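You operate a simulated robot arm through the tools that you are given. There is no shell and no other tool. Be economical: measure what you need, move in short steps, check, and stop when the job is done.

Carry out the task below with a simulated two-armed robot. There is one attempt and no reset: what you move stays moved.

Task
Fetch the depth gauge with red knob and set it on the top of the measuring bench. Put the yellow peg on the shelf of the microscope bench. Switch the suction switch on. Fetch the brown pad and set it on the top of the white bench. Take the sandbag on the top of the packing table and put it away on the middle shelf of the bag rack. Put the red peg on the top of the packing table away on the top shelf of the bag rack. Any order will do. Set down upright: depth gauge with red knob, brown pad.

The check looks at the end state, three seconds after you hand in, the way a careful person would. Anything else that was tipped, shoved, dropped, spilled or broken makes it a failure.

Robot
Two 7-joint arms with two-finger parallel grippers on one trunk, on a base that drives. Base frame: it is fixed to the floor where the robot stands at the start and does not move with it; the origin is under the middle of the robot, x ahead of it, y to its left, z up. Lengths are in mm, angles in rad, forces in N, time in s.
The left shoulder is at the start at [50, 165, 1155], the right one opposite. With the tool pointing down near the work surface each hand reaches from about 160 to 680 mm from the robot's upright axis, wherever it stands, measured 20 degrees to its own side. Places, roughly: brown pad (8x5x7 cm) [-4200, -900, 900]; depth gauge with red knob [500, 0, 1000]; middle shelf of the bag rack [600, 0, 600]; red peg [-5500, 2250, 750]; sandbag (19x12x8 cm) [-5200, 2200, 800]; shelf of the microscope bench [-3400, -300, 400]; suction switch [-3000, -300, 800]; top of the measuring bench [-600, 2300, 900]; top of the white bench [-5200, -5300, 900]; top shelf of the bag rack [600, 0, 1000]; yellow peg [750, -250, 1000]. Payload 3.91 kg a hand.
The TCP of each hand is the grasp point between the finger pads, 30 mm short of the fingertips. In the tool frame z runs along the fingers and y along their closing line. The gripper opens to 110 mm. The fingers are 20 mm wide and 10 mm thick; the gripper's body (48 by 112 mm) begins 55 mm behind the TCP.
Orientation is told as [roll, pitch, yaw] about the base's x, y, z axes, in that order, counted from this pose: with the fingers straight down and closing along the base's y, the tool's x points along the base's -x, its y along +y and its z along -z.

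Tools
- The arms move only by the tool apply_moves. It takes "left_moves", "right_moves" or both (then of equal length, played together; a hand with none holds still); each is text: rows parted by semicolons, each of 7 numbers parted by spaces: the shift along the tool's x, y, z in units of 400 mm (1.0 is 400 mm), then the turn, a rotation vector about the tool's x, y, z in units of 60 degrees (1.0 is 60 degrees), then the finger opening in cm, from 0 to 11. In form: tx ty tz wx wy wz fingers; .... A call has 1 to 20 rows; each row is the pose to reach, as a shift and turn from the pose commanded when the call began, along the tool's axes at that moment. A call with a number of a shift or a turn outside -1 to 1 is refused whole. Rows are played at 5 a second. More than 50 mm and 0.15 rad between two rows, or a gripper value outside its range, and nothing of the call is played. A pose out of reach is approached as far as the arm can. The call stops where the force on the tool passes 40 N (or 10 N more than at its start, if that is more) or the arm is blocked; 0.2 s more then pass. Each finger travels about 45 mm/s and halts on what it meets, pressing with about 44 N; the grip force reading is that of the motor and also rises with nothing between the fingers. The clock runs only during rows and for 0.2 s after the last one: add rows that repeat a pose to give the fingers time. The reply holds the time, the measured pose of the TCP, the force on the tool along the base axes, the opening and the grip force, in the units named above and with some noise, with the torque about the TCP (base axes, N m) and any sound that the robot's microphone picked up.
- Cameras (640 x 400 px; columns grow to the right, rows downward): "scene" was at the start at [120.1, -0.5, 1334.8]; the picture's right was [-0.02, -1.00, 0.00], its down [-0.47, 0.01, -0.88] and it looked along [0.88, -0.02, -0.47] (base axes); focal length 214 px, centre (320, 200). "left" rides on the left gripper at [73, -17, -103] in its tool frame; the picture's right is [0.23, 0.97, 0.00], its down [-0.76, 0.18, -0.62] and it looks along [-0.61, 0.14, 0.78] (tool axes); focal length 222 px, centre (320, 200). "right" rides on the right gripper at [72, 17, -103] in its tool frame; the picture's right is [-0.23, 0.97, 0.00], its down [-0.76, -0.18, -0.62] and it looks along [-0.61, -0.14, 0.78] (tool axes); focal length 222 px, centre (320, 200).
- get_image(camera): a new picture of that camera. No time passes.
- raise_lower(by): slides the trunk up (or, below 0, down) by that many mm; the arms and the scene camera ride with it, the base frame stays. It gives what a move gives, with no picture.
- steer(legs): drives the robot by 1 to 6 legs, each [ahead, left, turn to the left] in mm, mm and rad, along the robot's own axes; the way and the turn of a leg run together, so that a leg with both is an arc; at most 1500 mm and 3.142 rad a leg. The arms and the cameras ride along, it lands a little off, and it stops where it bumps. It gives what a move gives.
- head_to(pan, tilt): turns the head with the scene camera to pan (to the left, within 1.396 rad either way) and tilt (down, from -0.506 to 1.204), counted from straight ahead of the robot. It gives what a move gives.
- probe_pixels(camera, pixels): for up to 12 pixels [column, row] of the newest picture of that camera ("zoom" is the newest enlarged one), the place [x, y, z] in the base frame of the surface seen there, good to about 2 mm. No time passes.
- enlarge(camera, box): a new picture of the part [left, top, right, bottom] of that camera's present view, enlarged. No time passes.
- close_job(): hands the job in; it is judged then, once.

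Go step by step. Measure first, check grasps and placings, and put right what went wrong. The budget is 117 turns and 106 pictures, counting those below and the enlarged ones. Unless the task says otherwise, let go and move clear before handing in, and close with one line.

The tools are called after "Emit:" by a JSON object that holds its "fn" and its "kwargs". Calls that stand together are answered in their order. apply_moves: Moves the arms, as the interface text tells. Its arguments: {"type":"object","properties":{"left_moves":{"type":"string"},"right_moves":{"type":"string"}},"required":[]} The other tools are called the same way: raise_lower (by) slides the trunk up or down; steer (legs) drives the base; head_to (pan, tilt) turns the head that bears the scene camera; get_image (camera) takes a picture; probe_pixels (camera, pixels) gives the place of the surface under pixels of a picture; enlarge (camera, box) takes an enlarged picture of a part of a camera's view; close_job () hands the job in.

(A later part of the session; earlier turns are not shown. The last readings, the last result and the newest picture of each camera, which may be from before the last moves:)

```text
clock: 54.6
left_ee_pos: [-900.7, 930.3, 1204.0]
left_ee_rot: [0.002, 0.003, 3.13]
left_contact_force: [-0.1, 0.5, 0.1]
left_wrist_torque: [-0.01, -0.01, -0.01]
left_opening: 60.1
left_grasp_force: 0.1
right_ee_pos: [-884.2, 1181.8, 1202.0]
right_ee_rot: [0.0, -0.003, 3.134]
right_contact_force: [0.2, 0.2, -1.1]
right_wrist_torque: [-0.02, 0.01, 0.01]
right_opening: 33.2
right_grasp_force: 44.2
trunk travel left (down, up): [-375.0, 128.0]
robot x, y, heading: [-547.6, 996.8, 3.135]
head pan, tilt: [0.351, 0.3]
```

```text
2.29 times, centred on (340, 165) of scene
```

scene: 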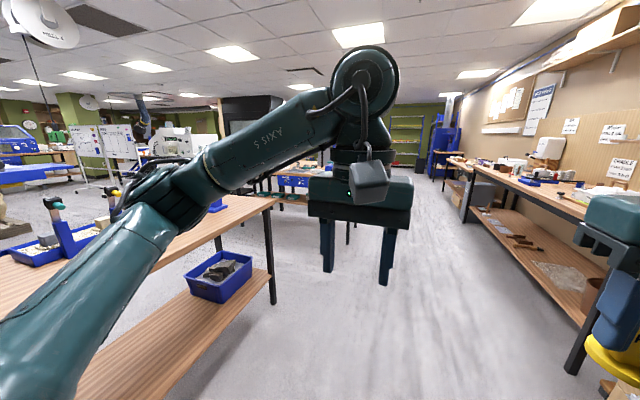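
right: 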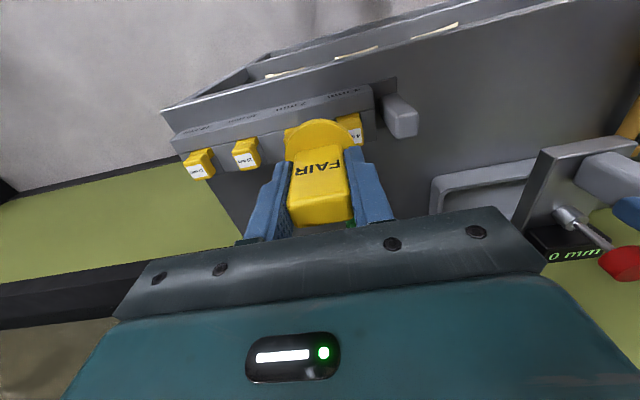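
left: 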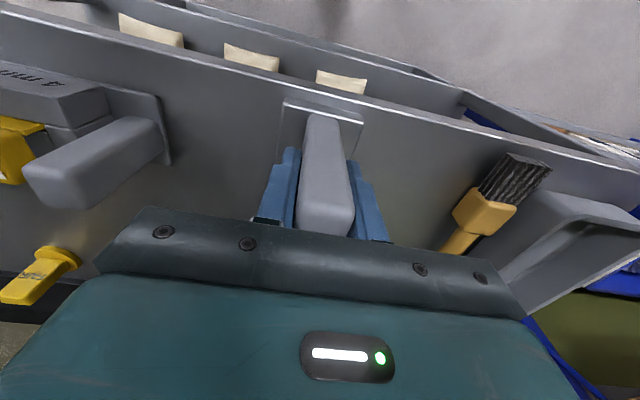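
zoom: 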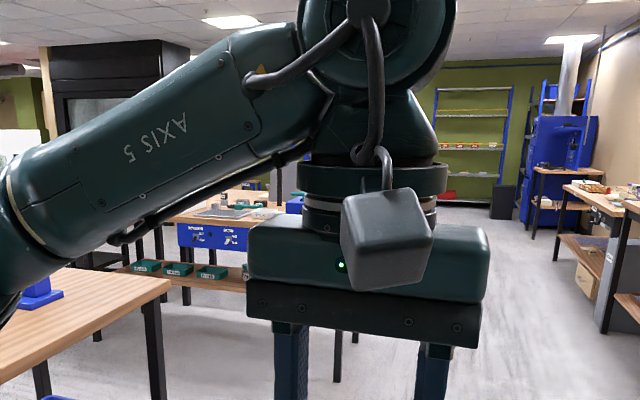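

The aisle is free; the microscope bench starts near x≈-3040. I drive 1600 mm ahead and look left.

Emit:
{"fn": "steer", "kwargs": {"legs": [[1400, 0, 0], [250, 0, 0]]}}

Emit:
{"fn": "head_to", "kwargs": {"pan": 0.9, "tilt": 0.4}}

Emit:
{"fn": "get_image", "kwargs": {"camera": "scene"}}

```text
clock: 62.9
left_ee_pos: [-2547.1, 946.5, 1204.8]
left_ee_rot: [0.001, 0.005, 3.131]
left_contact_force: [-0.1, 0.1, 0.3]
left_wrist_torque: [0.02, -0.01, 0.01]
left_opening: 59.8
left_grasp_force: 0.0
right_ee_pos: [-2529.1, 1196.7, 1202.6]
right_ee_rot: [0.001, -0.002, 3.136]
right_contact_force: [0.0, -0.4, -0.8]
right_wrist_torque: [-0.01, -0.02, 0.04]
right_opening: 33.0
right_grasp_force: 44.4
trunk travel left (down, up): [-375.0, 128.0]
robot x, y, heading: [-2190.5, 1018.9, 3.136]
head pan, tilt: [0.351, 0.3]
```

```text
clock: 63.9
left_ee_pos: [-2546.0, 946.9, 1204.6]
left_ee_rot: [0.001, 0.004, 3.132]
left_contact_force: [0.0, -0.5, -0.4]
left_wrist_torque: [-0.02, -0.04, 0.0]
left_opening: 60.3
left_grasp_force: 0.1
right_ee_pos: [-2529.0, 1197.8, 1202.4]
right_ee_rot: [0.001, -0.004, 3.135]
right_contact_force: [0.5, -0.6, -0.5]
right_wrist_torque: [0.0, -0.05, 0.02]
right_opening: 33.4
right_grasp_force: 43.8
trunk travel left (down, up): [-375.0, 128.0]
robot x, y, heading: [-2186.9, 1016.6, 3.133]
head pan, tilt: [0.901, 0.4]
```

```text
73 pictures are left
```

scene: 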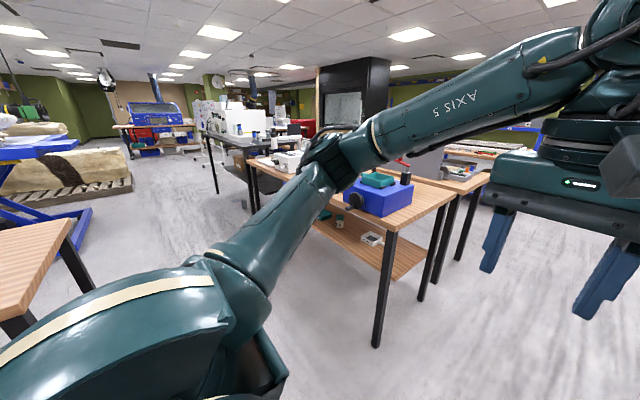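

Bench B (microscope bench) lies ahead-left with its shelf visible. I go ahead 180 then sidestep left 1200 between the benches.

Emit:
{"fn": "steer", "kwargs": {"legs": [[200, 0, 0], [0, 1150, 0]]}}

Emit:
{"fn": "head_to", "kwargs": {"pan": 0, "tilt": 0.5}}

Emit:
{"fn": "get_image", "kwargs": {"camera": "scene"}}

```text
clock: 75.2
left_ee_pos: [-2760.7, -169.3, 1206.4]
left_ee_rot: [0.001, 0.004, 3.118]
left_contact_force: [0.8, 1.0, -0.3]
left_wrist_torque: [-0.04, -0.01, 0.02]
left_opening: 60.1
left_grasp_force: 0.1
right_ee_pos: [-2741.6, 81.9, 1202.9]
right_ee_rot: [0.0, -0.003, 3.123]
right_contact_force: [0.3, 0.1, -0.4]
right_wrist_torque: [-0.03, -0.02, 0.03]
right_opening: 33.2
right_grasp_force: 43.9
trunk travel left (down, up): [-375.0, 128.0]
robot x, y, heading: [-2403.9, -106.1, 3.12]
head pan, tilt: [0.901, 0.4]
```

```text
clock: 76.4
left_ee_pos: [-2760.9, -169.2, 1204.7]
left_ee_rot: [0.002, 0.002, 3.118]
left_contact_force: [0.2, 1.3, 0.9]
left_wrist_torque: [0.0, 0.0, 0.02]
left_opening: 59.9
left_grasp_force: 0.1
right_ee_pos: [-2741.7, 82.6, 1202.9]
right_ee_rot: [-0.002, -0.003, 3.123]
right_contact_force: [0.9, 1.1, -0.8]
right_wrist_torque: [0.03, 0.01, -0.02]
right_opening: 33.1
right_grasp_force: 44.4
trunk travel left (down, up): [-375.0, 128.0]
robot x, y, heading: [-2401.5, -105.5, 3.129]
head pan, tilt: [0.0, 0.499]
```

```text
72 pictures are left
```

scene: 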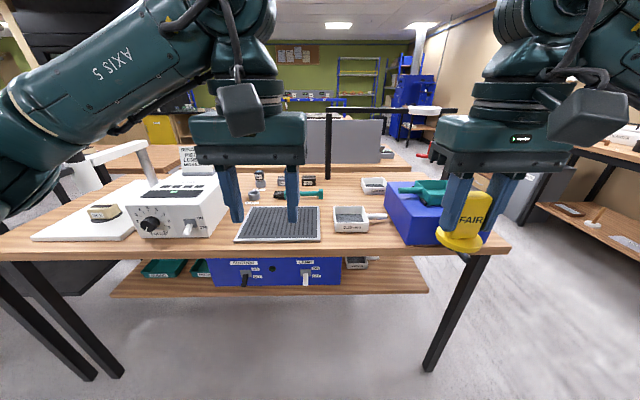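

The blue panel under the bench edge (275,275) carries toggle switches, and the shelf is behind and below. I zoom and measure.

Emit:
{"fn": "enlarge", "kwargs": {"camera": "scene", "box": [100, 230, 440, 320]}}

Emit:
{"fn": "probe_pixels", "kwargs": {"camera": "scene", "pixels": [[245, 280], [305, 280], [275, 275], [290, 250], [390, 290], [130, 290], [440, 252], [30, 255], [360, 262], [390, 270], [160, 268], [345, 285]]}}

```text
1.88 times, centred on (270, 275) of scene
```

zoom: 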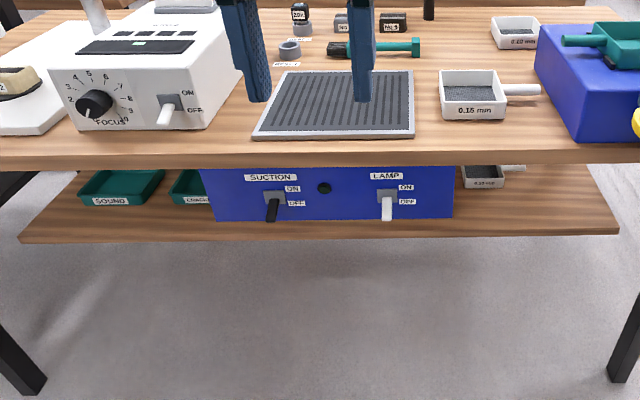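

```text
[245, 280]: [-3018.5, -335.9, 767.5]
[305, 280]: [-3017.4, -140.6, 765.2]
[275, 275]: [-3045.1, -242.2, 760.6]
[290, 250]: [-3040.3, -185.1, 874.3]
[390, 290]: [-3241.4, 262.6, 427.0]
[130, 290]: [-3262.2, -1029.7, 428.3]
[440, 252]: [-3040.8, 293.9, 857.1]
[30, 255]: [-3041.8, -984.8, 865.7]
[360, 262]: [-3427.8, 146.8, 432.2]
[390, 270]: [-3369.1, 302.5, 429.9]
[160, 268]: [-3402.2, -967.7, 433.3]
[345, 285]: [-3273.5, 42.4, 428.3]
```

Table front x≈-3040 and shelf front x≈-3240 at z≈428; the suction toggle is at (-3018,-336,767), pointing down (OFF). I check the free table-top space for a regrasp of the peg.

Emit:
{"fn": "enlarge", "kwargs": {"camera": "scene", "box": [300, 160, 520, 300]}}

Emit:
{"fn": "probe_pixels", "kwargs": {"camera": "scene", "pixels": [[340, 233], [365, 233], [385, 238], [437, 246], [330, 243], [380, 250], [380, 215], [345, 200], [372, 192], [490, 235], [243, 283], [250, 268]]}}

```text
2.86 times, centred on (410, 230) of scene
```

zoom: 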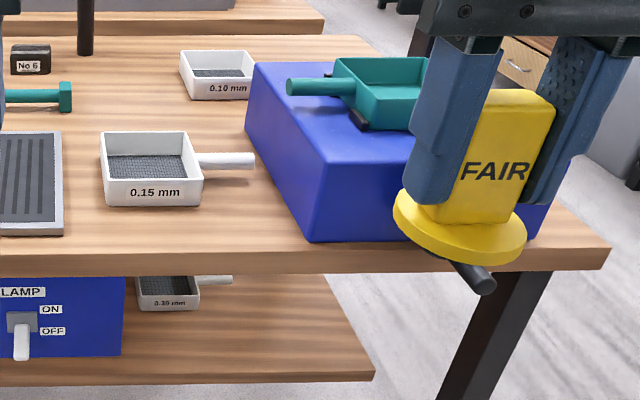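

```text
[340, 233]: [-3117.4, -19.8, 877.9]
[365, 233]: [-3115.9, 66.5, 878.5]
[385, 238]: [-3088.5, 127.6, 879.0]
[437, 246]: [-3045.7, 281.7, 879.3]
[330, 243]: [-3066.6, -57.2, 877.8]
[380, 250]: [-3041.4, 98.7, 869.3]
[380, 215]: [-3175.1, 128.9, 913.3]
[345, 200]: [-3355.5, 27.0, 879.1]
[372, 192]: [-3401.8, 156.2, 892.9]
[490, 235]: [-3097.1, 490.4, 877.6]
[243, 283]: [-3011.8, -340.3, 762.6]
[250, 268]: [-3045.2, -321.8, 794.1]
```

A free strip in front of the 0.15 tray (x -3040…-3117, y -25…120) fits the peg. I drive ahead 250 mm and will set it there upright to regrasp it with a tilted hand.

Emit:
{"fn": "steer", "kwargs": {"legs": [[250, 0, 0.012]]}}

```text
clock: 78.2
left_ee_pos: [-3010.4, -172.1, 1204.6]
left_ee_rot: [0.001, 0.002, 3.134]
left_contact_force: [-0.3, -0.4, -0.2]
left_wrist_torque: [-0.02, -0.04, 0.02]
left_opening: 60.1
left_grasp_force: 0.0
right_ee_pos: [-2995.2, 80.1, 1202.0]
right_ee_rot: [0.0, -0.001, 3.139]
right_contact_force: [-0.6, 0.2, -1.0]
right_wrist_torque: [0.01, -0.03, 0.06]
right_opening: 33.0
right_grasp_force: 44.5
trunk travel left (down, up): [-375.0, 128.0]
robot x, y, heading: [-2653.8, -102.7, 3.136]
head pan, tilt: [0.0, 0.499]
```

Emit:
{"fn": "apply_moves", "kwargs": {"right_moves": "-0.1 0.04 0.02 0 0 0 0; -0.2075 0.0875 0.04 0 0 0 0; -0.2075 0.0875 0.15 0 0 0 0; -0.2075 0.0875 0.27 0 0 0 0; -0.2075 0.0875 0.39 0 0 0 0; -0.2075 0.0875 0.5 0 0 0 0; -0.2075 0.0875 0.6 0 0 0 0; -0.2075 0.0875 0.65 0 0 0 0; -0.2075 0.0875 0.65 0 0 0 0"}}

Emit:
{"fn": "get_image", "kwargs": {"camera": "right"}}

```text
clock: 80.2
left_ee_pos: [-3010.3, -172.1, 1204.4]
left_ee_rot: [-0.001, 0.003, 3.136]
left_contact_force: [0.2, -0.1, 0.1]
left_wrist_torque: [0.01, -0.03, 0.02]
left_opening: 60.1
left_grasp_force: 0.0
right_ee_pos: [-3078.9, 46.1, 944.2]
right_ee_rot: [0.0, -0.002, 3.14]
right_contact_force: [0.3, -0.4, -1.2]
right_wrist_torque: [0.01, 0.0, -0.03]
right_opening: 33.2
right_grasp_force: 44.4
trunk travel left (down, up): [-375.0, 128.0]
robot x, y, heading: [-2654.9, -103.8, 3.135]
head pan, tilt: [0.0, 0.499]
```

```text
69 pictures are left
```

right: 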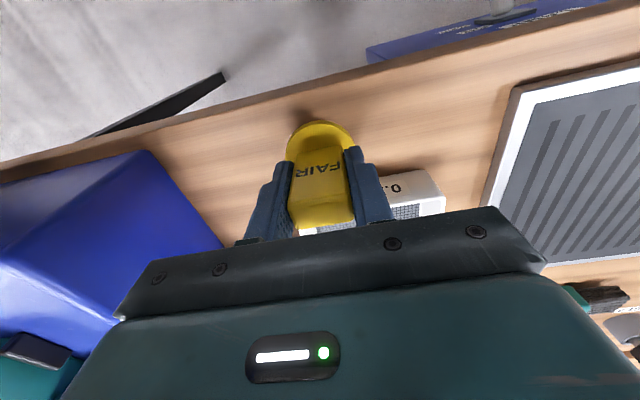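

The peg is over the clear strip. I lower it, release and rise.

Emit:
{"fn": "apply_moves", "kwargs": {"right_moves": "0 0 0.02 0 0 0 0; 0 0 0.033 0 0 0 0; 0 0 0.038 0 0 0 0; 0 0 0.042 0 0 0 0; 0 0 0.042 0 0 0 4; 0 0 0.042 0 0 0 5; 0 0 0.042 0 0 0 6; 0 0 0.042 0 0 0 6; 0 0 -0.05 0 0 0 6; 0 0 -0.15 0 0 0 6; 0 0 -0.25 0 0 0 6; 0.1 0 -0.3 0 0 0 6; 0.2 0 -0.3 0 0 0 6; 0.3 0 -0.3 0 0 0 6"}}

Emit:
{"fn": "get_image", "kwargs": {"camera": "scene"}}

```text
clock: 83.2
left_ee_pos: [-3010.1, -171.7, 1204.9]
left_ee_rot: [0.002, 0.002, 3.133]
left_contact_force: [0.4, -0.3, -0.4]
left_wrist_torque: [0.02, 0.01, 0.0]
left_opening: 59.8
left_grasp_force: 0.1
right_ee_pos: [-2958.4, 44.6, 1061.0]
right_ee_rot: [0.001, -0.006, 3.137]
right_contact_force: [0.4, -1.5, -0.1]
right_wrist_torque: [0.02, 0.0, 0.01]
right_opening: 60.1
right_grasp_force: 0.0
trunk travel left (down, up): [-375.0, 128.0]
robot x, y, heading: [-2654.5, -101.0, 3.143]
head pan, tilt: [0.0, 0.499]
```

```text
68 pictures are left
```

scene: 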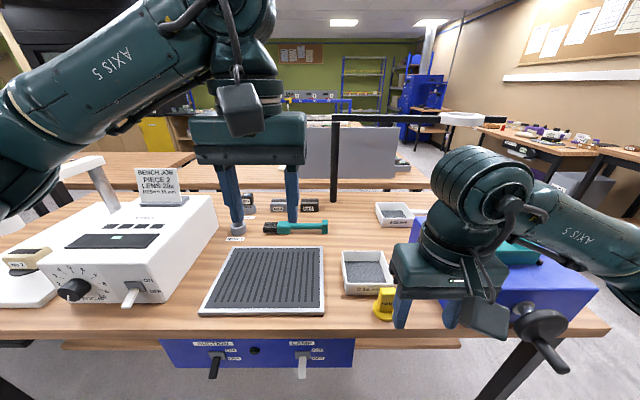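

The peg stands upright at (385,300). I back off 150 mm and tilt the right hand 60° forward.

Emit:
{"fn": "steer", "kwargs": {"legs": [[-150, 0, 0]]}}

Emit:
{"fn": "apply_moves", "kwargs": {"right_moves": "-0.05 0 0 0 -0.14 0 6; -0.1 0 0 0 -0.28 0 6; -0.15 0 0 0 -0.42 0 6; -0.2 0 0 0 -0.56 0 6; -0.25 0 0 0 -0.7 0 6; -0.3 0 0 0 -0.84 0 6; -0.35 0 0 0 -0.98 0 6; -0.38 0 0 0 -1 0 6; -0.38 0 0 0 -1 0 6"}}

Emit:
{"fn": "get_image", "kwargs": {"camera": "right"}}

Emit:
{"fn": "get_image", "kwargs": {"camera": "scene"}}

```text
clock: 84.6
left_ee_pos: [-2860.8, -171.9, 1206.0]
left_ee_rot: [0.003, 0.001, 3.134]
left_contact_force: [-0.7, 0.3, 0.9]
left_wrist_torque: [0.02, 0.04, -0.01]
left_opening: 60.1
left_grasp_force: 0.1
right_ee_pos: [-2810.2, 44.8, 1061.8]
right_ee_rot: [-0.001, -0.004, 3.138]
right_contact_force: [0.6, 0.8, 0.1]
right_wrist_torque: [0.0, 0.03, -0.01]
right_opening: 60.1
right_grasp_force: 0.0
trunk travel left (down, up): [-375.0, 128.0]
robot x, y, heading: [-2507.7, -101.1, 3.14]
head pan, tilt: [0.0, 0.499]
```

```text
clock: 86.6
left_ee_pos: [-2860.7, -173.6, 1205.6]
left_ee_rot: [0.003, 0.002, 3.135]
left_contact_force: [0.2, -0.1, -0.6]
left_wrist_torque: [0.0, 0.0, -0.02]
left_opening: 60.3
left_grasp_force: 0.1
right_ee_pos: [-2961.5, 45.1, 1062.0]
right_ee_rot: [-0.001, -1.05, 3.139]
right_contact_force: [-0.9, 0.3, 0.4]
right_wrist_torque: [0.0, 0.01, 0.01]
right_opening: 59.9
right_grasp_force: 0.0
trunk travel left (down, up): [-375.0, 128.0]
robot x, y, heading: [-2505.0, -102.1, 3.134]
head pan, tilt: [0.0, 0.499]
```

```text
67 pictures are left
```

right: 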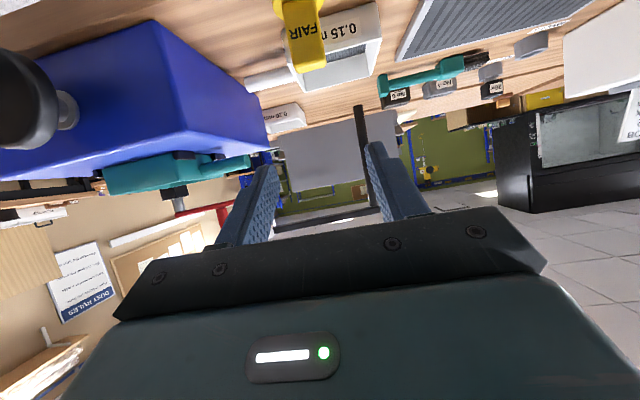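

```text
66 pictures are left
```

scene: 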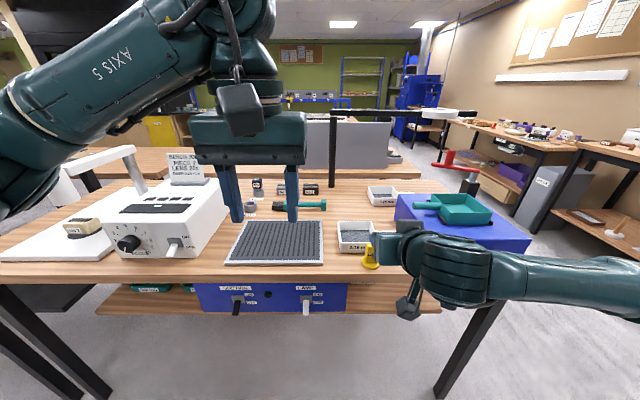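

The tilt worked. I probe the peg.

Emit:
{"fn": "probe_pixels", "kwargs": {"camera": "right", "pixels": [[295, 60], [322, 60], [305, 30], [308, 62], [300, 50]]}}

Emit:
{"fn": "probe_pixels", "kwargs": {"camera": "scene", "pixels": [[370, 247], [370, 255], [371, 265]]}}

```text
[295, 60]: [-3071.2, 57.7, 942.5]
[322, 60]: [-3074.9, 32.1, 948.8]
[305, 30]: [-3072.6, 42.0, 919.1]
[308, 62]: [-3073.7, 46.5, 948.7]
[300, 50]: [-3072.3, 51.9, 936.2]
```

```text
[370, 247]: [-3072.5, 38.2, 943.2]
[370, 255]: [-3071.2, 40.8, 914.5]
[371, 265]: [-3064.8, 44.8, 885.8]
```

Head is centred at about (-3081,44.5). I approach along the tilted tool axis, stopping short of the tray, then grip.

Emit:
{"fn": "apply_moves", "kwargs": {"right_moves": "0.07 0 0.07 0 0 0 6; 0.145 0 0.14 0 0 0 6; 0.145 0 0.209 0 0 0 6; 0.145 0 0.31 0 0 0 6; 0.145 0 0.409 0 0 0 6; 0.145 0 0.409 0 0 0 6"}}

Emit:
{"fn": "get_image", "kwargs": {"camera": "right"}}

```text
clock: 88.0
left_ee_pos: [-2861.7, -171.0, 1205.2]
left_ee_rot: [0.0, 0.003, 3.134]
left_contact_force: [-0.9, 0.8, -0.5]
left_wrist_torque: [-0.01, 0.04, -0.02]
left_opening: 60.2
left_grasp_force: 0.1
right_ee_pos: [-3076.3, 46.0, 930.4]
right_ee_rot: [0.001, -1.05, 3.136]
right_contact_force: [-0.8, 1.0, 0.1]
right_wrist_torque: [0.0, 0.01, 0.02]
right_opening: 60.2
right_grasp_force: 0.1
trunk travel left (down, up): [-375.0, 128.0]
robot x, y, heading: [-2505.9, -102.6, 3.138]
head pan, tilt: [0.0, 0.499]
```

```text
65 pictures are left
```

right: 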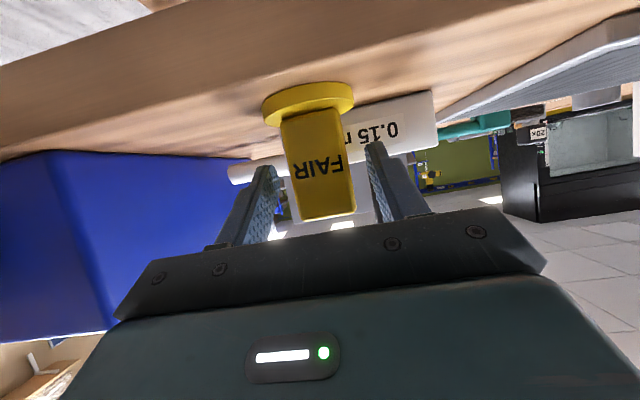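

Aligned. I close, lift and pull back.

Emit:
{"fn": "apply_moves", "kwargs": {"right_moves": "0 0 0 0 0 0 4; 0 0 0 0 0 0 2; 0 0 0 0 0 0 0; 0 0 0 0 0 0 0; 0 0 0 0 0 0 0; 0 0 0 0 0 0 0; -0.065 0 -0.0375 0 0 0 0; -0.13 0 -0.075 0 0 0 0; -0.07 0 -0.18 0 0 0 0; -0.01 0 -0.29 0 0 0 0; 0.05 0 -0.4 0 0 0 0; 0.05 0 -0.4 0 0 0 0"}}

Emit:
{"fn": "get_image", "kwargs": {"camera": "right"}}

Emit:
{"fn": "get_image", "kwargs": {"camera": "scene"}}

```text
refused: row 10 steps farther than a row can; nothing moved
```

```text
64 pictures are left
```

right: 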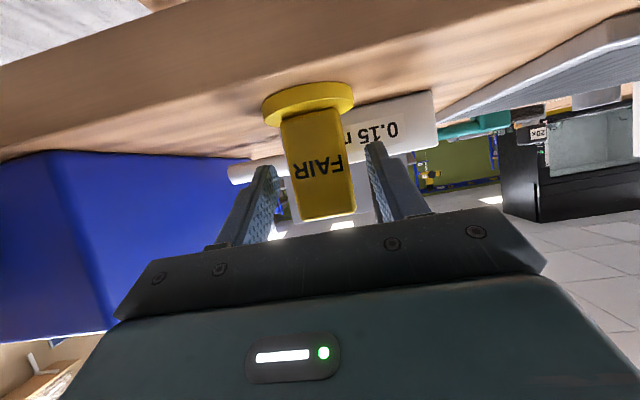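

```text
63 pictures are left
```

scene: 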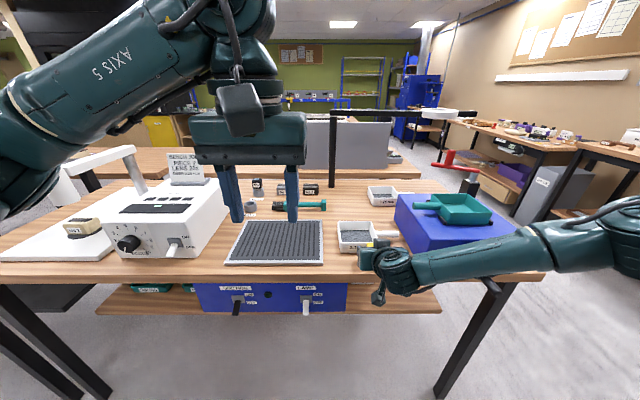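

A step was slightly too long; I retry with smaller ones.

Emit:
{"fn": "apply_moves", "kwargs": {"right_moves": "0 0 0 0 0 0 4; 0 0 0 0 0 0 2; 0 0 0 0 0 0 0; 0 0 0 0 0 0 0; 0 0 0 0 0 0 0; 0 0 0 0 0 0 0; -0.065 0 -0.0375 0 0 0 0; -0.13 0 -0.075 0 0 0 0; -0.08 0 -0.16 0 0 0 0; -0.03 0 -0.25 0 0 0 0; 0.02 0 -0.34 0 0 0 0; 0.05 0 -0.4 0 0 0 0; 0.05 0 -0.4 0 0 0 0"}}

Emit:
{"fn": "get_image", "kwargs": {"camera": "scene"}}

```text
clock: 90.8
left_ee_pos: [-2862.7, -172.5, 1204.3]
left_ee_rot: [0.003, 0.001, 3.133]
left_contact_force: [-0.1, -0.7, -0.3]
left_wrist_torque: [0.0, -0.02, -0.02]
left_opening: 60.3
left_grasp_force: 0.0
right_ee_pos: [-2925.5, 43.8, 991.6]
right_ee_rot: [0.002, -1.05, 3.138]
right_contact_force: [-0.1, -0.1, -1.8]
right_wrist_torque: [0.01, -0.04, 0.01]
right_opening: 33.2
right_grasp_force: 44.0
trunk travel left (down, up): [-375.0, 128.0]
robot x, y, heading: [-2502.7, -102.6, 3.138]
head pan, tilt: [0.0, 0.499]
```

```text
62 pictures are left
```

scene: 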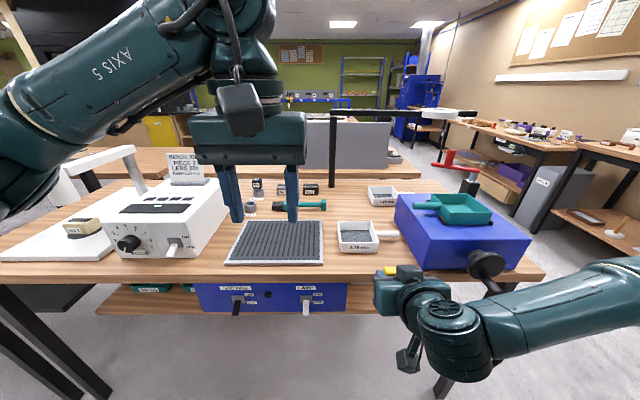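

Peg is gripped upright (33 mm, 44 N). I probe the table legs and shelf to plan the reach underneath.

Emit:
{"fn": "probe_pixels", "kwargs": {"camera": "scene", "pixels": [[500, 295], [485, 310], [440, 390], [440, 305], [360, 305], [365, 290], [70, 350], [345, 300], [300, 308], [355, 292]]}}

Emit:
{"fn": "enlarge", "kwargs": {"camera": "scene", "box": [180, 260, 460, 400]}}

```text
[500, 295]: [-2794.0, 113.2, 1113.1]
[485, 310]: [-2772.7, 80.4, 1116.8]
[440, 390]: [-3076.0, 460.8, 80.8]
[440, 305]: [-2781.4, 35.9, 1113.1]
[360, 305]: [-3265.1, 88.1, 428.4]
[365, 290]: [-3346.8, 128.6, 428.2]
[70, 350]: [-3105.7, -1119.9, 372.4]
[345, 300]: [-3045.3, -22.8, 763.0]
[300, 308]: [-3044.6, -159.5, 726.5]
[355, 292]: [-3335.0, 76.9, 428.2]
```

```text
2.29 times, centred on (320, 330) of scene
```

zoom: 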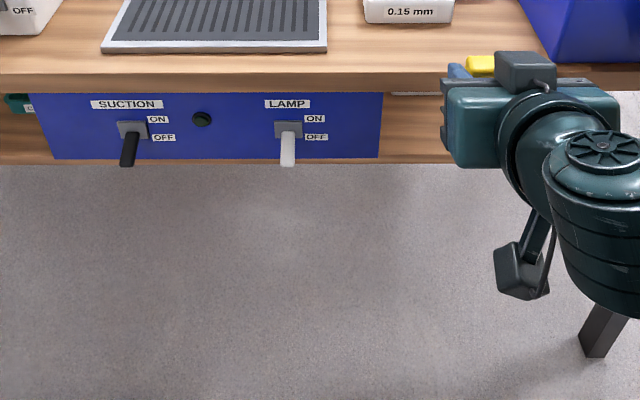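

The table leg is at y≈460 and the shelf at y≈130 is clear. I lower the trunk.

Emit:
{"fn": "raise_lower", "kwargs": {"by": -370}}

Emit:
{"fn": "get_image", "kwargs": {"camera": "scene"}}

```text
clock: 94.4
left_ee_pos: [-2862.5, -171.7, 835.3]
left_ee_rot: [0.0, 0.004, 3.136]
left_contact_force: [-0.8, -1.1, -0.4]
left_wrist_torque: [0.01, 0.0, 0.02]
left_opening: 60.0
left_grasp_force: 0.0
right_ee_pos: [-2927.0, 45.3, 622.2]
right_ee_rot: [0.001, -1.052, 3.137]
right_contact_force: [-0.5, -0.1, -0.5]
right_wrist_torque: [-0.01, 0.04, -0.02]
right_opening: 33.3
right_grasp_force: 44.1
trunk travel left (down, up): [-5.0, 498.0]
robot x, y, heading: [-2507.8, -102.3, 3.136]
head pan, tilt: [0.0, 0.499]
```

```text
60 pictures are left
```

scene: 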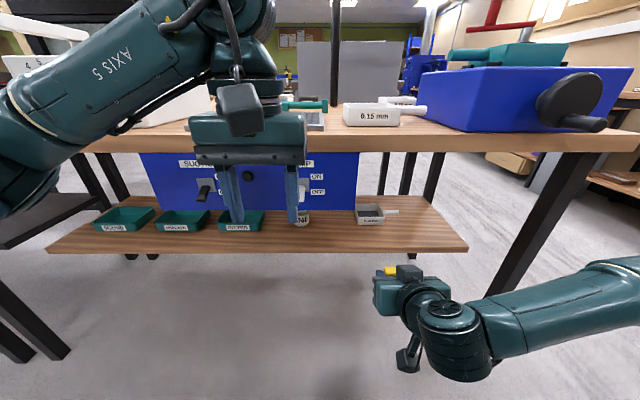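

Now I see the shelf well. I drive ahead 80 mm and reach with the right hand.

Emit:
{"fn": "probe_pixels", "kwargs": {"camera": "scene", "pixels": [[370, 222], [395, 212], [430, 235], [466, 248], [420, 215], [440, 215]]}}

Emit:
{"fn": "steer", "kwargs": {"legs": [[80, 0, 0]]}}

```text
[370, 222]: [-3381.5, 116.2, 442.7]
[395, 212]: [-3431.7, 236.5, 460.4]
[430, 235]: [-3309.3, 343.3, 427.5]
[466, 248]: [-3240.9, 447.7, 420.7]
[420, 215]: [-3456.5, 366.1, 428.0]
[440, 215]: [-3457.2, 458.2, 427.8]
```

```text
clock: 95.5
left_ee_pos: [-2940.5, -172.1, 835.1]
left_ee_rot: [0.002, 0.003, 3.135]
left_contact_force: [-0.1, 0.3, -0.1]
left_wrist_torque: [0.0, 0.0, 0.01]
left_opening: 60.2
left_grasp_force: 0.0
right_ee_pos: [-3005.5, 45.7, 622.3]
right_ee_rot: [0.002, -1.05, 3.138]
right_contact_force: [-0.1, -0.3, -0.4]
right_wrist_torque: [-0.01, -0.03, 0.0]
right_opening: 33.0
right_grasp_force: 44.5
trunk travel left (down, up): [-5.0, 498.0]
robot x, y, heading: [-2580.2, -100.1, 3.138]
head pan, tilt: [0.0, 0.499]
```

Emit:
{"fn": "apply_moves", "kwargs": {"right_moves": "-0.011 -0.033 0.091 0 0 0 0; -0.021 -0.065 0.183 0 0 0 0; -0.032 -0.098 0.274 0 0 0 0; -0.042 -0.13 0.365 0 0 0 0; -0.053 -0.163 0.456 0 0 0 0; -0.063 -0.195 0.548 0 0 0 0; -0.074 -0.228 0.639 0 0 0 0; -0.084 -0.26 0.73 0 0 0 0; -0.084 -0.26 0.73 0 0 0 0"}}

Emit:
{"fn": "get_image", "kwargs": {"camera": "scene"}}

Emit:
{"fn": "get_image", "kwargs": {"camera": "right"}}

```text
clock: 97.5
left_ee_pos: [-2941.4, -171.8, 836.0]
left_ee_rot: [0.001, 0.002, 3.134]
left_contact_force: [0.1, -0.1, 0.1]
left_wrist_torque: [-0.02, 0.0, -0.02]
left_opening: 59.8
left_grasp_force: 0.0
right_ee_pos: [-3276.3, 152.7, 507.6]
right_ee_rot: [0.003, -1.044, 3.139]
right_contact_force: [0.4, -0.2, -0.3]
right_wrist_torque: [0.03, 0.01, 0.01]
right_opening: 33.1
right_grasp_force: 43.8
right hand out of reach, approached as far as the arm can: row 3, 4, 5, 6, 7
trunk travel left (down, up): [-5.0, 498.0]
robot x, y, heading: [-2582.2, -104.7, 3.137]
head pan, tilt: [0.0, 0.499]
```

```text
59 pictures are left
```

scene: 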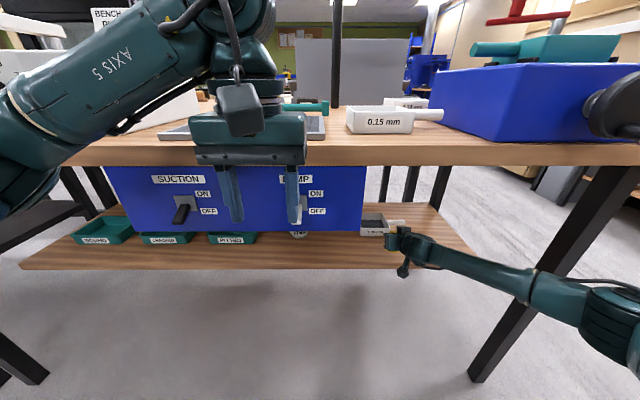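

```text
58 pictures are left
```

right: 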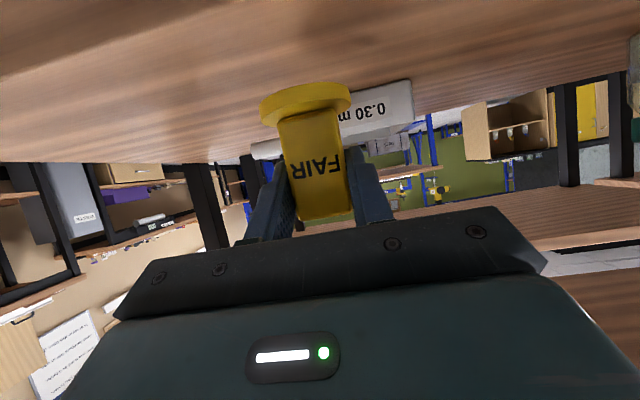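

Reached above the shelf. I lower by 28 mm, release, and retreat along the tool axis.

Emit:
{"fn": "apply_moves", "kwargs": {"right_moves": "0.0433 0 0.025 0 0 0 0; 0.0541 0 0.0313 0 0 0 0; 0.06 0 0.0347 0 0 0 0; 0.0628 0 0.0363 0 0 0 0; 0.0628 0 0.0363 0 0 0 0"}}

Emit:
{"fn": "get_image", "kwargs": {"camera": "right"}}

```text
clock: 98.7
left_ee_pos: [-2940.6, -172.8, 836.1]
left_ee_rot: [0.003, 0.003, 3.134]
left_contact_force: [-1.3, 0.1, 1.0]
left_wrist_torque: [0.02, 0.0, -0.01]
left_opening: 60.0
left_grasp_force: 0.1
right_ee_pos: [-3276.5, 151.6, 509.0]
right_ee_rot: [0.002, -1.045, 3.139]
right_contact_force: [0.1, 0.2, -0.1]
right_wrist_torque: [-0.01, 0.0, 0.0]
right_opening: 33.0
right_grasp_force: 43.6
right hand out of reach, approached as far as the arm can: row 1, 2, 3, 4, 5
trunk travel left (down, up): [-5.0, 498.0]
robot x, y, heading: [-2584.0, -103.1, 3.139]
head pan, tilt: [0.0, 0.499]
```

```text
57 pictures are left
```

right: 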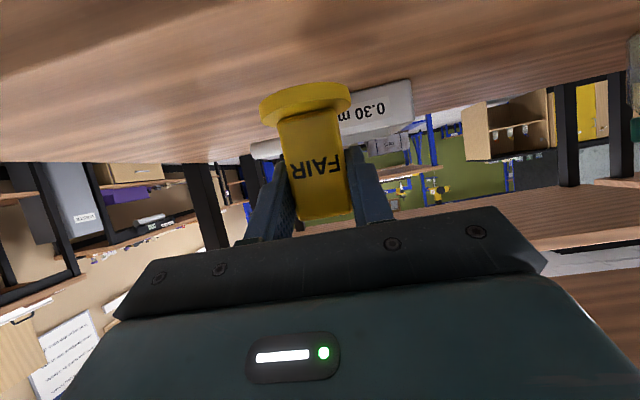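

Out of reach by a bit. I pull both hands back, then drive 60 mm closer.

Emit:
{"fn": "apply_moves", "kwargs": {"left_moves": "0.1 0 0 0 0 0 6; 0.2 0 0 0 0 0 6; 0.2 0 0 0 0 0 6", "right_moves": "0.02 0 -0.04 0 0 0 0; 0.04 0 -0.08 0 0 0 0; 0.05 0 -0.12 0 0 0 0"}}

Emit:
{"fn": "steer", "kwargs": {"legs": [[70, 0, 0]]}}

```text
clock: 99.5
left_ee_pos: [-2860.5, -175.7, 834.7]
left_ee_rot: [0.002, 0.002, 3.136]
left_contact_force: [0.2, -0.1, -0.2]
left_wrist_torque: [0.03, -0.01, 0.01]
left_opening: 59.9
left_grasp_force: 0.0
right_ee_pos: [-3228.3, 178.2, 512.0]
right_ee_rot: [0.037, -1.048, 3.128]
right_contact_force: [0.2, 0.5, 1.1]
right_wrist_torque: [-0.01, -0.1, 0.02]
right_opening: 33.3
right_grasp_force: 44.3
right hand out of reach, approached as far as the arm can: row 1, 2, 3
trunk travel left (down, up): [-5.0, 498.0]
robot x, y, heading: [-2584.4, -102.9, 3.134]
head pan, tilt: [0.0, 0.499]
```

```text
clock: 100.5
left_ee_pos: [-2930.1, -174.4, 835.2]
left_ee_rot: [0.002, 0.005, 3.132]
left_contact_force: [-0.5, 0.2, -0.4]
left_wrist_torque: [0.0, 0.0, -0.01]
left_opening: 59.9
left_grasp_force: 0.0
right_ee_pos: [-3297.0, 178.0, 511.7]
right_ee_rot: [0.041, -1.043, 3.122]
right_contact_force: [-0.4, -0.5, -0.3]
right_wrist_torque: [-0.04, -0.02, 0.0]
right_opening: 33.2
right_grasp_force: 44.2
trunk travel left (down, up): [-5.0, 498.0]
robot x, y, heading: [-2651.3, -103.1, 3.137]
head pan, tilt: [0.0, 0.499]
```

Emit:
{"fn": "apply_moves", "kwargs": {"right_moves": "0.01 0 -0.016 0 0 0 0; 0.01875 0 -0.0325 0 0 0 0; 0.01875 0 -0.0325 0 0 0 0; 0.01875 0 -0.0325 0 0 0 0"}}

Emit:
{"fn": "get_image", "kwargs": {"camera": "scene"}}

```text
clock: 101.5
left_ee_pos: [-2930.2, -174.8, 836.6]
left_ee_rot: [0.002, 0.003, 3.132]
left_contact_force: [-0.3, 0.1, 0.8]
left_wrist_torque: [0.0, -0.01, -0.03]
left_opening: 60.1
left_grasp_force: 0.0
right_ee_pos: [-3290.1, 178.7, 513.4]
right_ee_rot: [0.044, -1.042, 3.123]
right_contact_force: [-0.5, 0.9, -0.9]
right_wrist_torque: [-0.01, 0.02, -0.02]
right_opening: 33.0
right_grasp_force: 44.1
right hand out of reach, approached as far as the arm can: row 2, 3, 4
trunk travel left (down, up): [-5.0, 498.0]
robot x, y, heading: [-2655.5, -102.4, 3.137]
head pan, tilt: [0.0, 0.499]
```

```text
56 pictures are left
```

scene: 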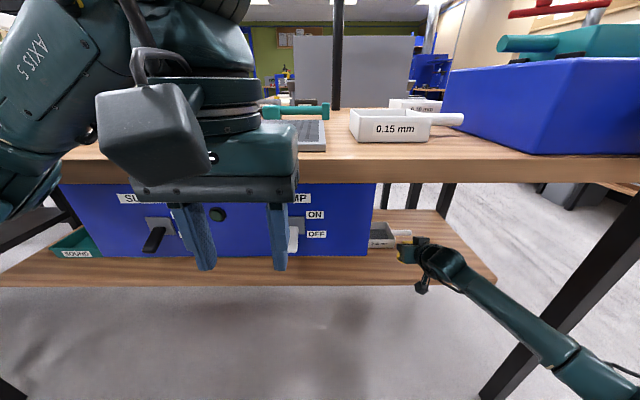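

The arm is too folded when the robot is this close. I back off 150 mm and extend the arm instead.

Emit:
{"fn": "steer", "kwargs": {"legs": [[-150, 0, 0]]}}

Emit:
{"fn": "apply_moves", "kwargs": {"right_moves": "-0.03 0 0.05 0 0 0 0; -0.06 0 0.1 0 0 0 0; -0.085 0 0.15 0 0 0 0; -0.11 0 0.19 0 0 0 0; -0.11 0 0.19 0 0 0 0; -0.11 0 0.19 0 0 0 0"}}

```text
clock: 102.8
left_ee_pos: [-2778.9, -175.7, 835.3]
left_ee_rot: [0.002, 0.003, 3.129]
left_contact_force: [0.2, -0.8, 0.9]
left_wrist_torque: [-0.01, -0.02, 0.02]
left_opening: 60.1
left_grasp_force: 0.0
right_ee_pos: [-3137.7, 180.5, 512.6]
right_ee_rot: [0.045, -1.042, 3.12]
right_contact_force: [-0.3, 0.2, 0.6]
right_wrist_torque: [0.01, 0.0, 0.01]
right_opening: 32.9
right_grasp_force: 44.2
trunk travel left (down, up): [-5.0, 498.0]
robot x, y, heading: [-2503.0, -102.8, 3.137]
head pan, tilt: [0.0, 0.499]
```

```text
clock: 104.2
left_ee_pos: [-2779.2, -175.4, 834.6]
left_ee_rot: [0.002, 0.004, 3.131]
left_contact_force: [-0.4, 1.0, 0.4]
left_wrist_torque: [0.0, 0.0, -0.03]
left_opening: 59.9
left_grasp_force: 0.0
right_ee_pos: [-3227.0, 177.5, 513.5]
right_ee_rot: [0.044, -1.044, 3.121]
right_contact_force: [-0.6, 0.2, 0.4]
right_wrist_torque: [-0.03, 0.01, 0.04]
right_opening: 33.0
right_grasp_force: 43.8
trunk travel left (down, up): [-5.0, 498.0]
robot x, y, heading: [-2505.4, -101.9, 3.132]
head pan, tilt: [0.0, 0.499]
```

Now it follows. I extend 45 mm more, correct the slight roll, and start lowering.

Emit:
{"fn": "apply_moves", "kwargs": {"right_moves": "-0.028 0 0.05 0.02 0 0 0; -0.056 0 0.0975 0.042 0 0 0; -0.034 0 0.11 0.042 0 0 0; -0.0127 0 0.1225 0.042 0 0 0; -0.0127 0 0.1225 0.042 0 0 0"}}

Emit:
{"fn": "get_image", "kwargs": {"camera": "right"}}

```text
clock: 105.4
left_ee_pos: [-2778.4, -174.6, 834.3]
left_ee_rot: [0.001, 0.004, 3.132]
left_contact_force: [-0.4, -0.4, -0.7]
left_wrist_torque: [0.05, -0.02, -0.02]
left_opening: 59.9
left_grasp_force: 0.1
right_ee_pos: [-3270.7, 176.3, 492.5]
right_ee_rot: [-0.001, -1.041, 3.121]
right_contact_force: [-0.5, 0.4, 0.4]
right_wrist_torque: [-0.01, 0.01, 0.01]
right_opening: 32.9
right_grasp_force: 43.8
trunk travel left (down, up): [-5.0, 498.0]
robot x, y, heading: [-2500.5, -103.1, 3.133]
head pan, tilt: [0.0, 0.499]
```

```text
55 pictures are left
```

right: 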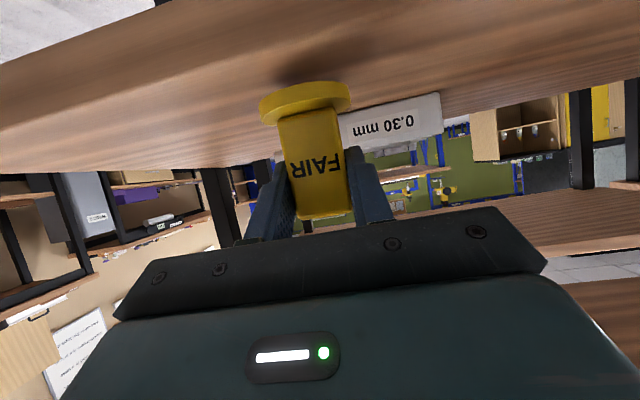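

Reach is fine now. I lower the last ~13 mm gently.

Emit:
{"fn": "apply_moves", "kwargs": {"right_moves": "0.0173 0 0.01 0 0 0 0; 0.0238 0 0.01375 0 0 0 0; 0.027 0 0.0156 0 0 0 0; 0.0295 0 0.017 0 0 0 0; 0.0295 0 0.017 0 0 0 0"}}

Emit:
{"fn": "get_image", "kwargs": {"camera": "right"}}

```text
clock: 106.6
left_ee_pos: [-2778.0, -174.3, 834.9]
left_ee_rot: [0.001, 0.003, 3.131]
left_contact_force: [-0.2, 0.3, -0.2]
left_wrist_torque: [0.02, -0.02, -0.03]
left_opening: 60.1
left_grasp_force: 0.1
right_ee_pos: [-3271.9, 176.6, 480.4]
right_ee_rot: [0.0, -1.045, 3.121]
right_contact_force: [0.7, 1.0, 8.7]
right_wrist_torque: [0.03, 0.21, -0.03]
right_opening: 33.2
right_grasp_force: 44.0
trunk travel left (down, up): [-5.0, 498.0]
robot x, y, heading: [-2507.5, -106.5, 3.134]
head pan, tilt: [0.0, 0.499]
```

```text
54 pictures are left
```

right: 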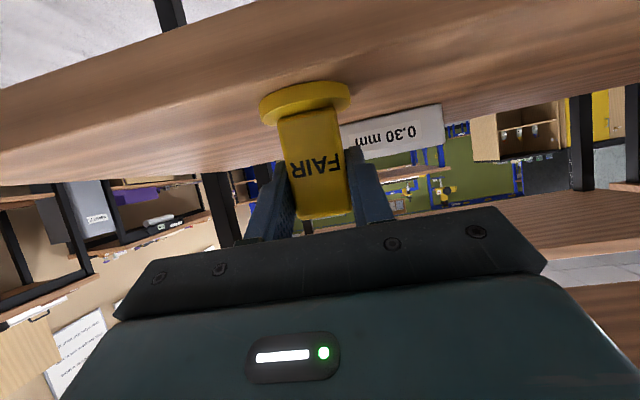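

Contact on the shelf (8.7 N). I open and retreat.

Emit:
{"fn": "apply_moves", "kwargs": {"right_moves": "0 0 0 0 0 0 4; 0 0 0 0 0 0 5; 0 0 0 0 0 0 6; 0 0 0 0 0 0 6; 0 0 -0.05 0 0 0 6; 0 0 -0.15 0 0 0 6; 0.03 0 -0.25 0 0 0 6; 0.06 0 -0.35 0 0 0 6; 0.09 0 -0.45 0 0 0 6; 0.12 0 -0.55 0 0 0 6"}}

Emit:
{"fn": "get_image", "kwargs": {"camera": "scene"}}

Emit:
{"fn": "enlarge", "kwargs": {"camera": "scene", "box": [120, 130, 460, 270]}}

```text
clock: 108.8
left_ee_pos: [-2779.5, -173.2, 834.4]
left_ee_rot: [0.002, 0.002, 3.131]
left_contact_force: [0.3, -0.8, -0.2]
left_wrist_torque: [0.0, 0.0, -0.01]
left_opening: 60.1
left_grasp_force: 0.0
right_ee_pos: [-3051.5, 207.4, 545.9]
right_ee_rot: [-0.005, -1.037, 3.131]
right_contact_force: [0.9, -0.5, -1.0]
right_wrist_torque: [0.03, 0.06, -0.01]
right_opening: 59.8
right_grasp_force: 0.1
right hand out of reach, approached as far as the arm can: row 8, 9, 10
trunk travel left (down, up): [-5.0, 498.0]
robot x, y, heading: [-2500.8, -102.5, 3.135]
head pan, tilt: [0.0, 0.499]
```

```text
53 pictures are left
```

scene: 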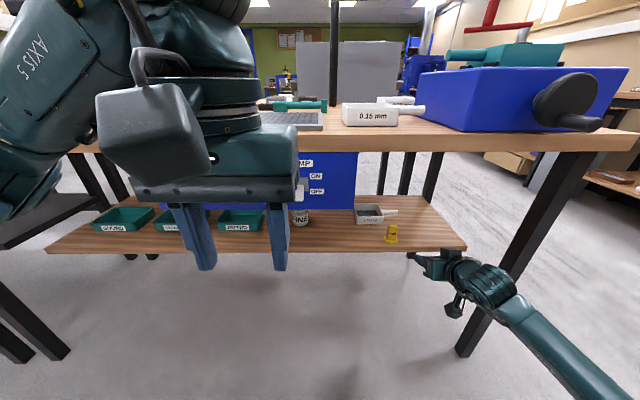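

```text
1.88 times, centred on (290, 200) of scene
```

zoom: 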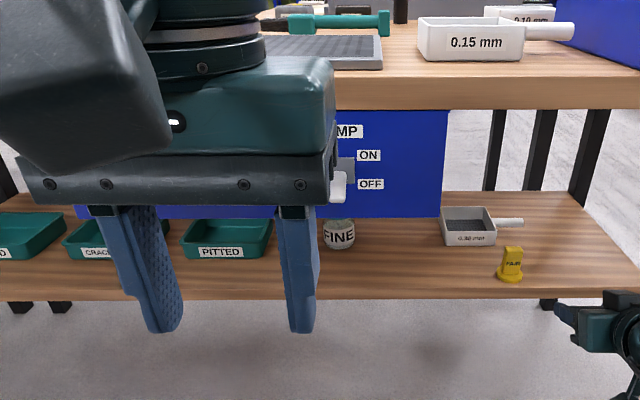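

The yellow peg stands on the shelf. Now the switch: I back off, raise the trunk 200 mm and tilt the left hand forward.

Emit:
{"fn": "steer", "kwargs": {"legs": [[-180, 0, 0]]}}

Emit:
{"fn": "raise_lower", "kwargs": {"by": 200}}

Emit:
{"fn": "apply_moves", "kwargs": {"left_moves": "-0.05 0 0 0 -0.14 0 4; -0.1 0 0 0 -0.28 0 2; -0.15 0 0 0 -0.42 0 0; -0.2 0 0 0 -0.56 0 0; -0.25 0 0 0 -0.7 0 0; -0.3 0 0 0 -0.84 0 0; -0.35 0 0 0 -0.98 0 0; -0.38 0 0 0 -1 0 0; -0.38 0 0 0 -1 0 0"}}

Emit:
{"fn": "apply_moves", "kwargs": {"left_moves": "0 0 0 0 -0.14 0 0; 0 0 0 0 -0.28 0 0; 0 0 0 0 -0.42 0 0; 0 0 0 0 -0.45 0 0; 0 0 0 0 -0.45 0 0"}}

Emit:
{"fn": "get_image", "kwargs": {"camera": "scene"}}

```text
clock: 110.3
left_ee_pos: [-2601.8, -175.0, 834.8]
left_ee_rot: [0.003, 0.002, 3.131]
left_contact_force: [0.3, 0.5, 0.1]
left_wrist_torque: [0.01, -0.02, 0.03]
left_opening: 59.9
left_grasp_force: 0.0
right_ee_pos: [-2874.5, 208.6, 548.1]
right_ee_rot: [0.001, -1.04, 3.12]
right_contact_force: [0.1, -1.1, 0.8]
right_wrist_torque: [-0.03, -0.02, -0.02]
right_opening: 60.0
right_grasp_force: 0.1
trunk travel left (down, up): [-5.0, 498.0]
robot x, y, heading: [-2326.2, -100.6, 3.129]
head pan, tilt: [0.0, 0.499]
```

```text
clock: 112.5
left_ee_pos: [-2601.8, -174.9, 1035.2]
left_ee_rot: [0.002, 0.003, 3.131]
left_contact_force: [-0.2, 0.0, -1.2]
left_wrist_torque: [-0.01, -0.02, -0.01]
left_opening: 59.8
left_grasp_force: 0.1
right_ee_pos: [-2873.6, 209.3, 747.1]
right_ee_rot: [-0.002, -1.04, 3.118]
right_contact_force: [0.6, 0.1, -0.1]
right_wrist_torque: [-0.03, -0.02, -0.01]
right_opening: 60.0
right_grasp_force: 0.0
trunk travel left (down, up): [-205.0, 298.0]
robot x, y, heading: [-2324.0, -106.9, 3.128]
head pan, tilt: [0.0, 0.499]
```

```text
clock: 114.5
left_ee_pos: [-2754.2, -176.0, 1033.1]
left_ee_rot: [0.004, -1.047, 3.128]
left_contact_force: [0.6, 0.6, -0.4]
left_wrist_torque: [0.02, -0.01, 0.01]
left_opening: 0.0
left_grasp_force: 38.2
right_ee_pos: [-2872.8, 208.7, 746.0]
right_ee_rot: [0.0, -1.041, 3.119]
right_contact_force: [-0.3, -0.1, 0.3]
right_wrist_torque: [0.0, 0.0, 0.02]
right_opening: 60.1
right_grasp_force: 0.1
trunk travel left (down, up): [-205.0, 298.0]
robot x, y, heading: [-2327.9, -106.4, 3.131]
head pan, tilt: [0.0, 0.499]
```

```text
clock: 115.7
left_ee_pos: [-2753.2, -173.5, 1033.7]
left_ee_rot: [0.019, -1.517, 3.112]
left_contact_force: [0.1, -0.8, 0.0]
left_wrist_torque: [-0.02, -0.01, 0.02]
left_opening: 0.0
left_grasp_force: 37.0
right_ee_pos: [-2873.3, 208.1, 747.2]
right_ee_rot: [0.002, -1.04, 3.119]
right_contact_force: [-0.2, 0.4, 0.0]
right_wrist_torque: [-0.01, 0.0, -0.01]
right_opening: 60.1
right_grasp_force: 0.1
trunk travel left (down, up): [-205.0, 298.0]
robot x, y, heading: [-2328.1, -103.1, 3.132]
head pan, tilt: [0.0, 0.499]
```

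```text
51 pictures are left
```

scene: 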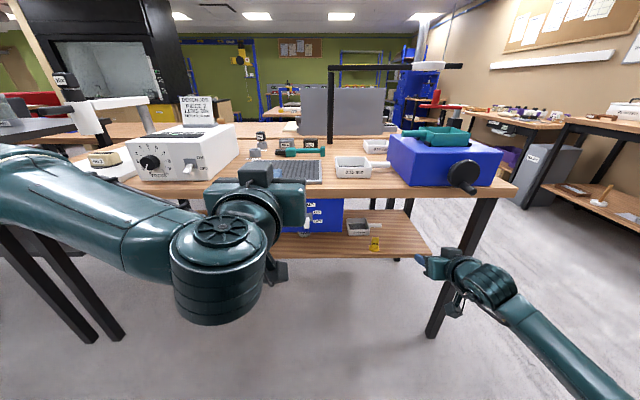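

The left hand is nearly horizontal. I move it down and left, in front of and below the toggle, then look.

Emit:
{"fn": "apply_moves", "kwargs": {"left_moves": "0.09 0.045 0.02 0 0 0 0; 0.18 0.09 0.04 0 0 0 0; 0.27 0.135 0.06 0 0 0 0; 0.36 0.18 0.08 0 0 0 0; 0.45 0.225 0.1 0 0 0 0; 0.54 0.27 0.12 0 0 0 0; 0.63 0.315 0.14 0 0 0 0; 0.72 0.36 0.16 0 0 0 0; 0.81 0.405 0.18 0 0 0 0; 0.86 0.405 0.25 0 0 0 0; 0.86 0.405 0.3 0 0 0 0; 0.86 0.405 0.3 0 0 0 0"}}

Emit:
{"fn": "get_image", "kwargs": {"camera": "left"}}

Emit:
{"fn": "get_image", "kwargs": {"camera": "scene"}}

```text
clock: 118.3
left_ee_pos: [-2771.6, -178.1, 818.4]
left_ee_rot: [0.022, -1.512, 3.11]
left_contact_force: [0.4, -0.3, 0.0]
left_wrist_torque: [0.01, 0.01, 0.01]
left_opening: 0.0
left_grasp_force: 37.5
left hand out of reach, approached as far as the arm can: row 4, 5, 6, 7, 8, 9, 10, 11, 12
right_ee_pos: [-2873.5, 208.3, 747.9]
right_ee_rot: [0.002, -1.04, 3.117]
right_contact_force: [-0.2, -0.2, -0.1]
right_wrist_torque: [-0.01, 0.0, 0.02]
right_opening: 60.1
right_grasp_force: 0.2
trunk travel left (down, up): [-205.0, 298.0]
robot x, y, heading: [-2327.2, -105.9, 3.131]
head pan, tilt: [0.0, 0.499]
```

```text
50 pictures are left
```

left: 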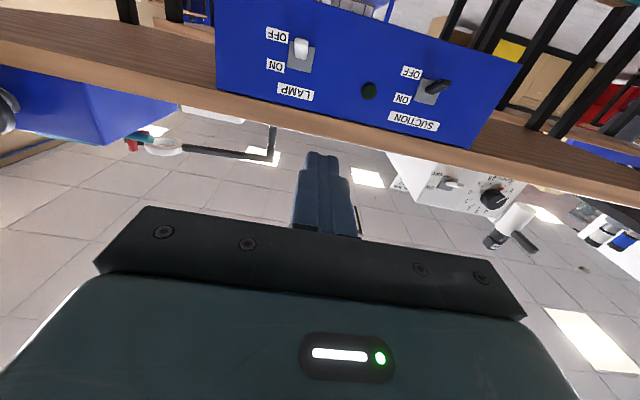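

```text
49 pictures are left
```

scene: 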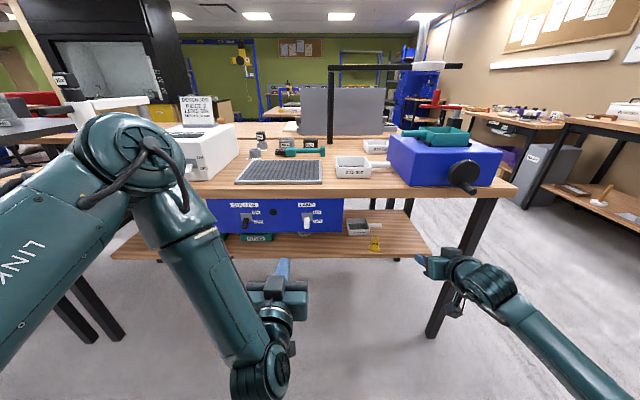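

The left camera sees the toggle from below near (435,87). I probe it, zooming for shape.

Emit:
{"fn": "enlarge", "kwargs": {"camera": "left", "box": [370, 50, 490, 140]}}

Emit:
{"fn": "probe_pixels", "kwargs": {"camera": "left", "pixels": [[449, 86], [445, 86], [440, 87], [435, 88], [430, 88], [428, 95], [420, 95], [300, 42], [302, 52]]}}

Emit:
{"fn": "probe_pixels", "kwargs": {"camera": "scene", "pixels": [[245, 218], [243, 225], [242, 229], [250, 213], [285, 268]]}}

```text
4.44 times, centred on (430, 95) of left
```

zoom: 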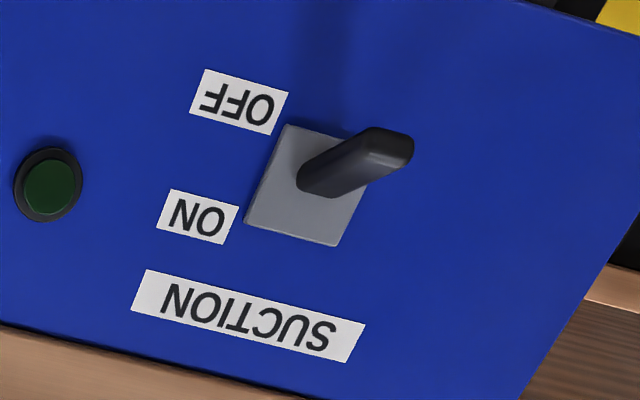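

```text
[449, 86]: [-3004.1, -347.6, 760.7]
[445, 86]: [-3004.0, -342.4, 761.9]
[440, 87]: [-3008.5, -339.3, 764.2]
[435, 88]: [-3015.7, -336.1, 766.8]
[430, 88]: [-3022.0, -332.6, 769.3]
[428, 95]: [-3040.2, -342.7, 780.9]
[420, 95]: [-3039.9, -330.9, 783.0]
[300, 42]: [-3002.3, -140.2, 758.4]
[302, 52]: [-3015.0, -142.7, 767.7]
```

```text
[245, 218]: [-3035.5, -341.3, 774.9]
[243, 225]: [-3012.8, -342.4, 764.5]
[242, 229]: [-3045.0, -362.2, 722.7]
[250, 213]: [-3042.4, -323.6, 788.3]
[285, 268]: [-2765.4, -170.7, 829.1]
```

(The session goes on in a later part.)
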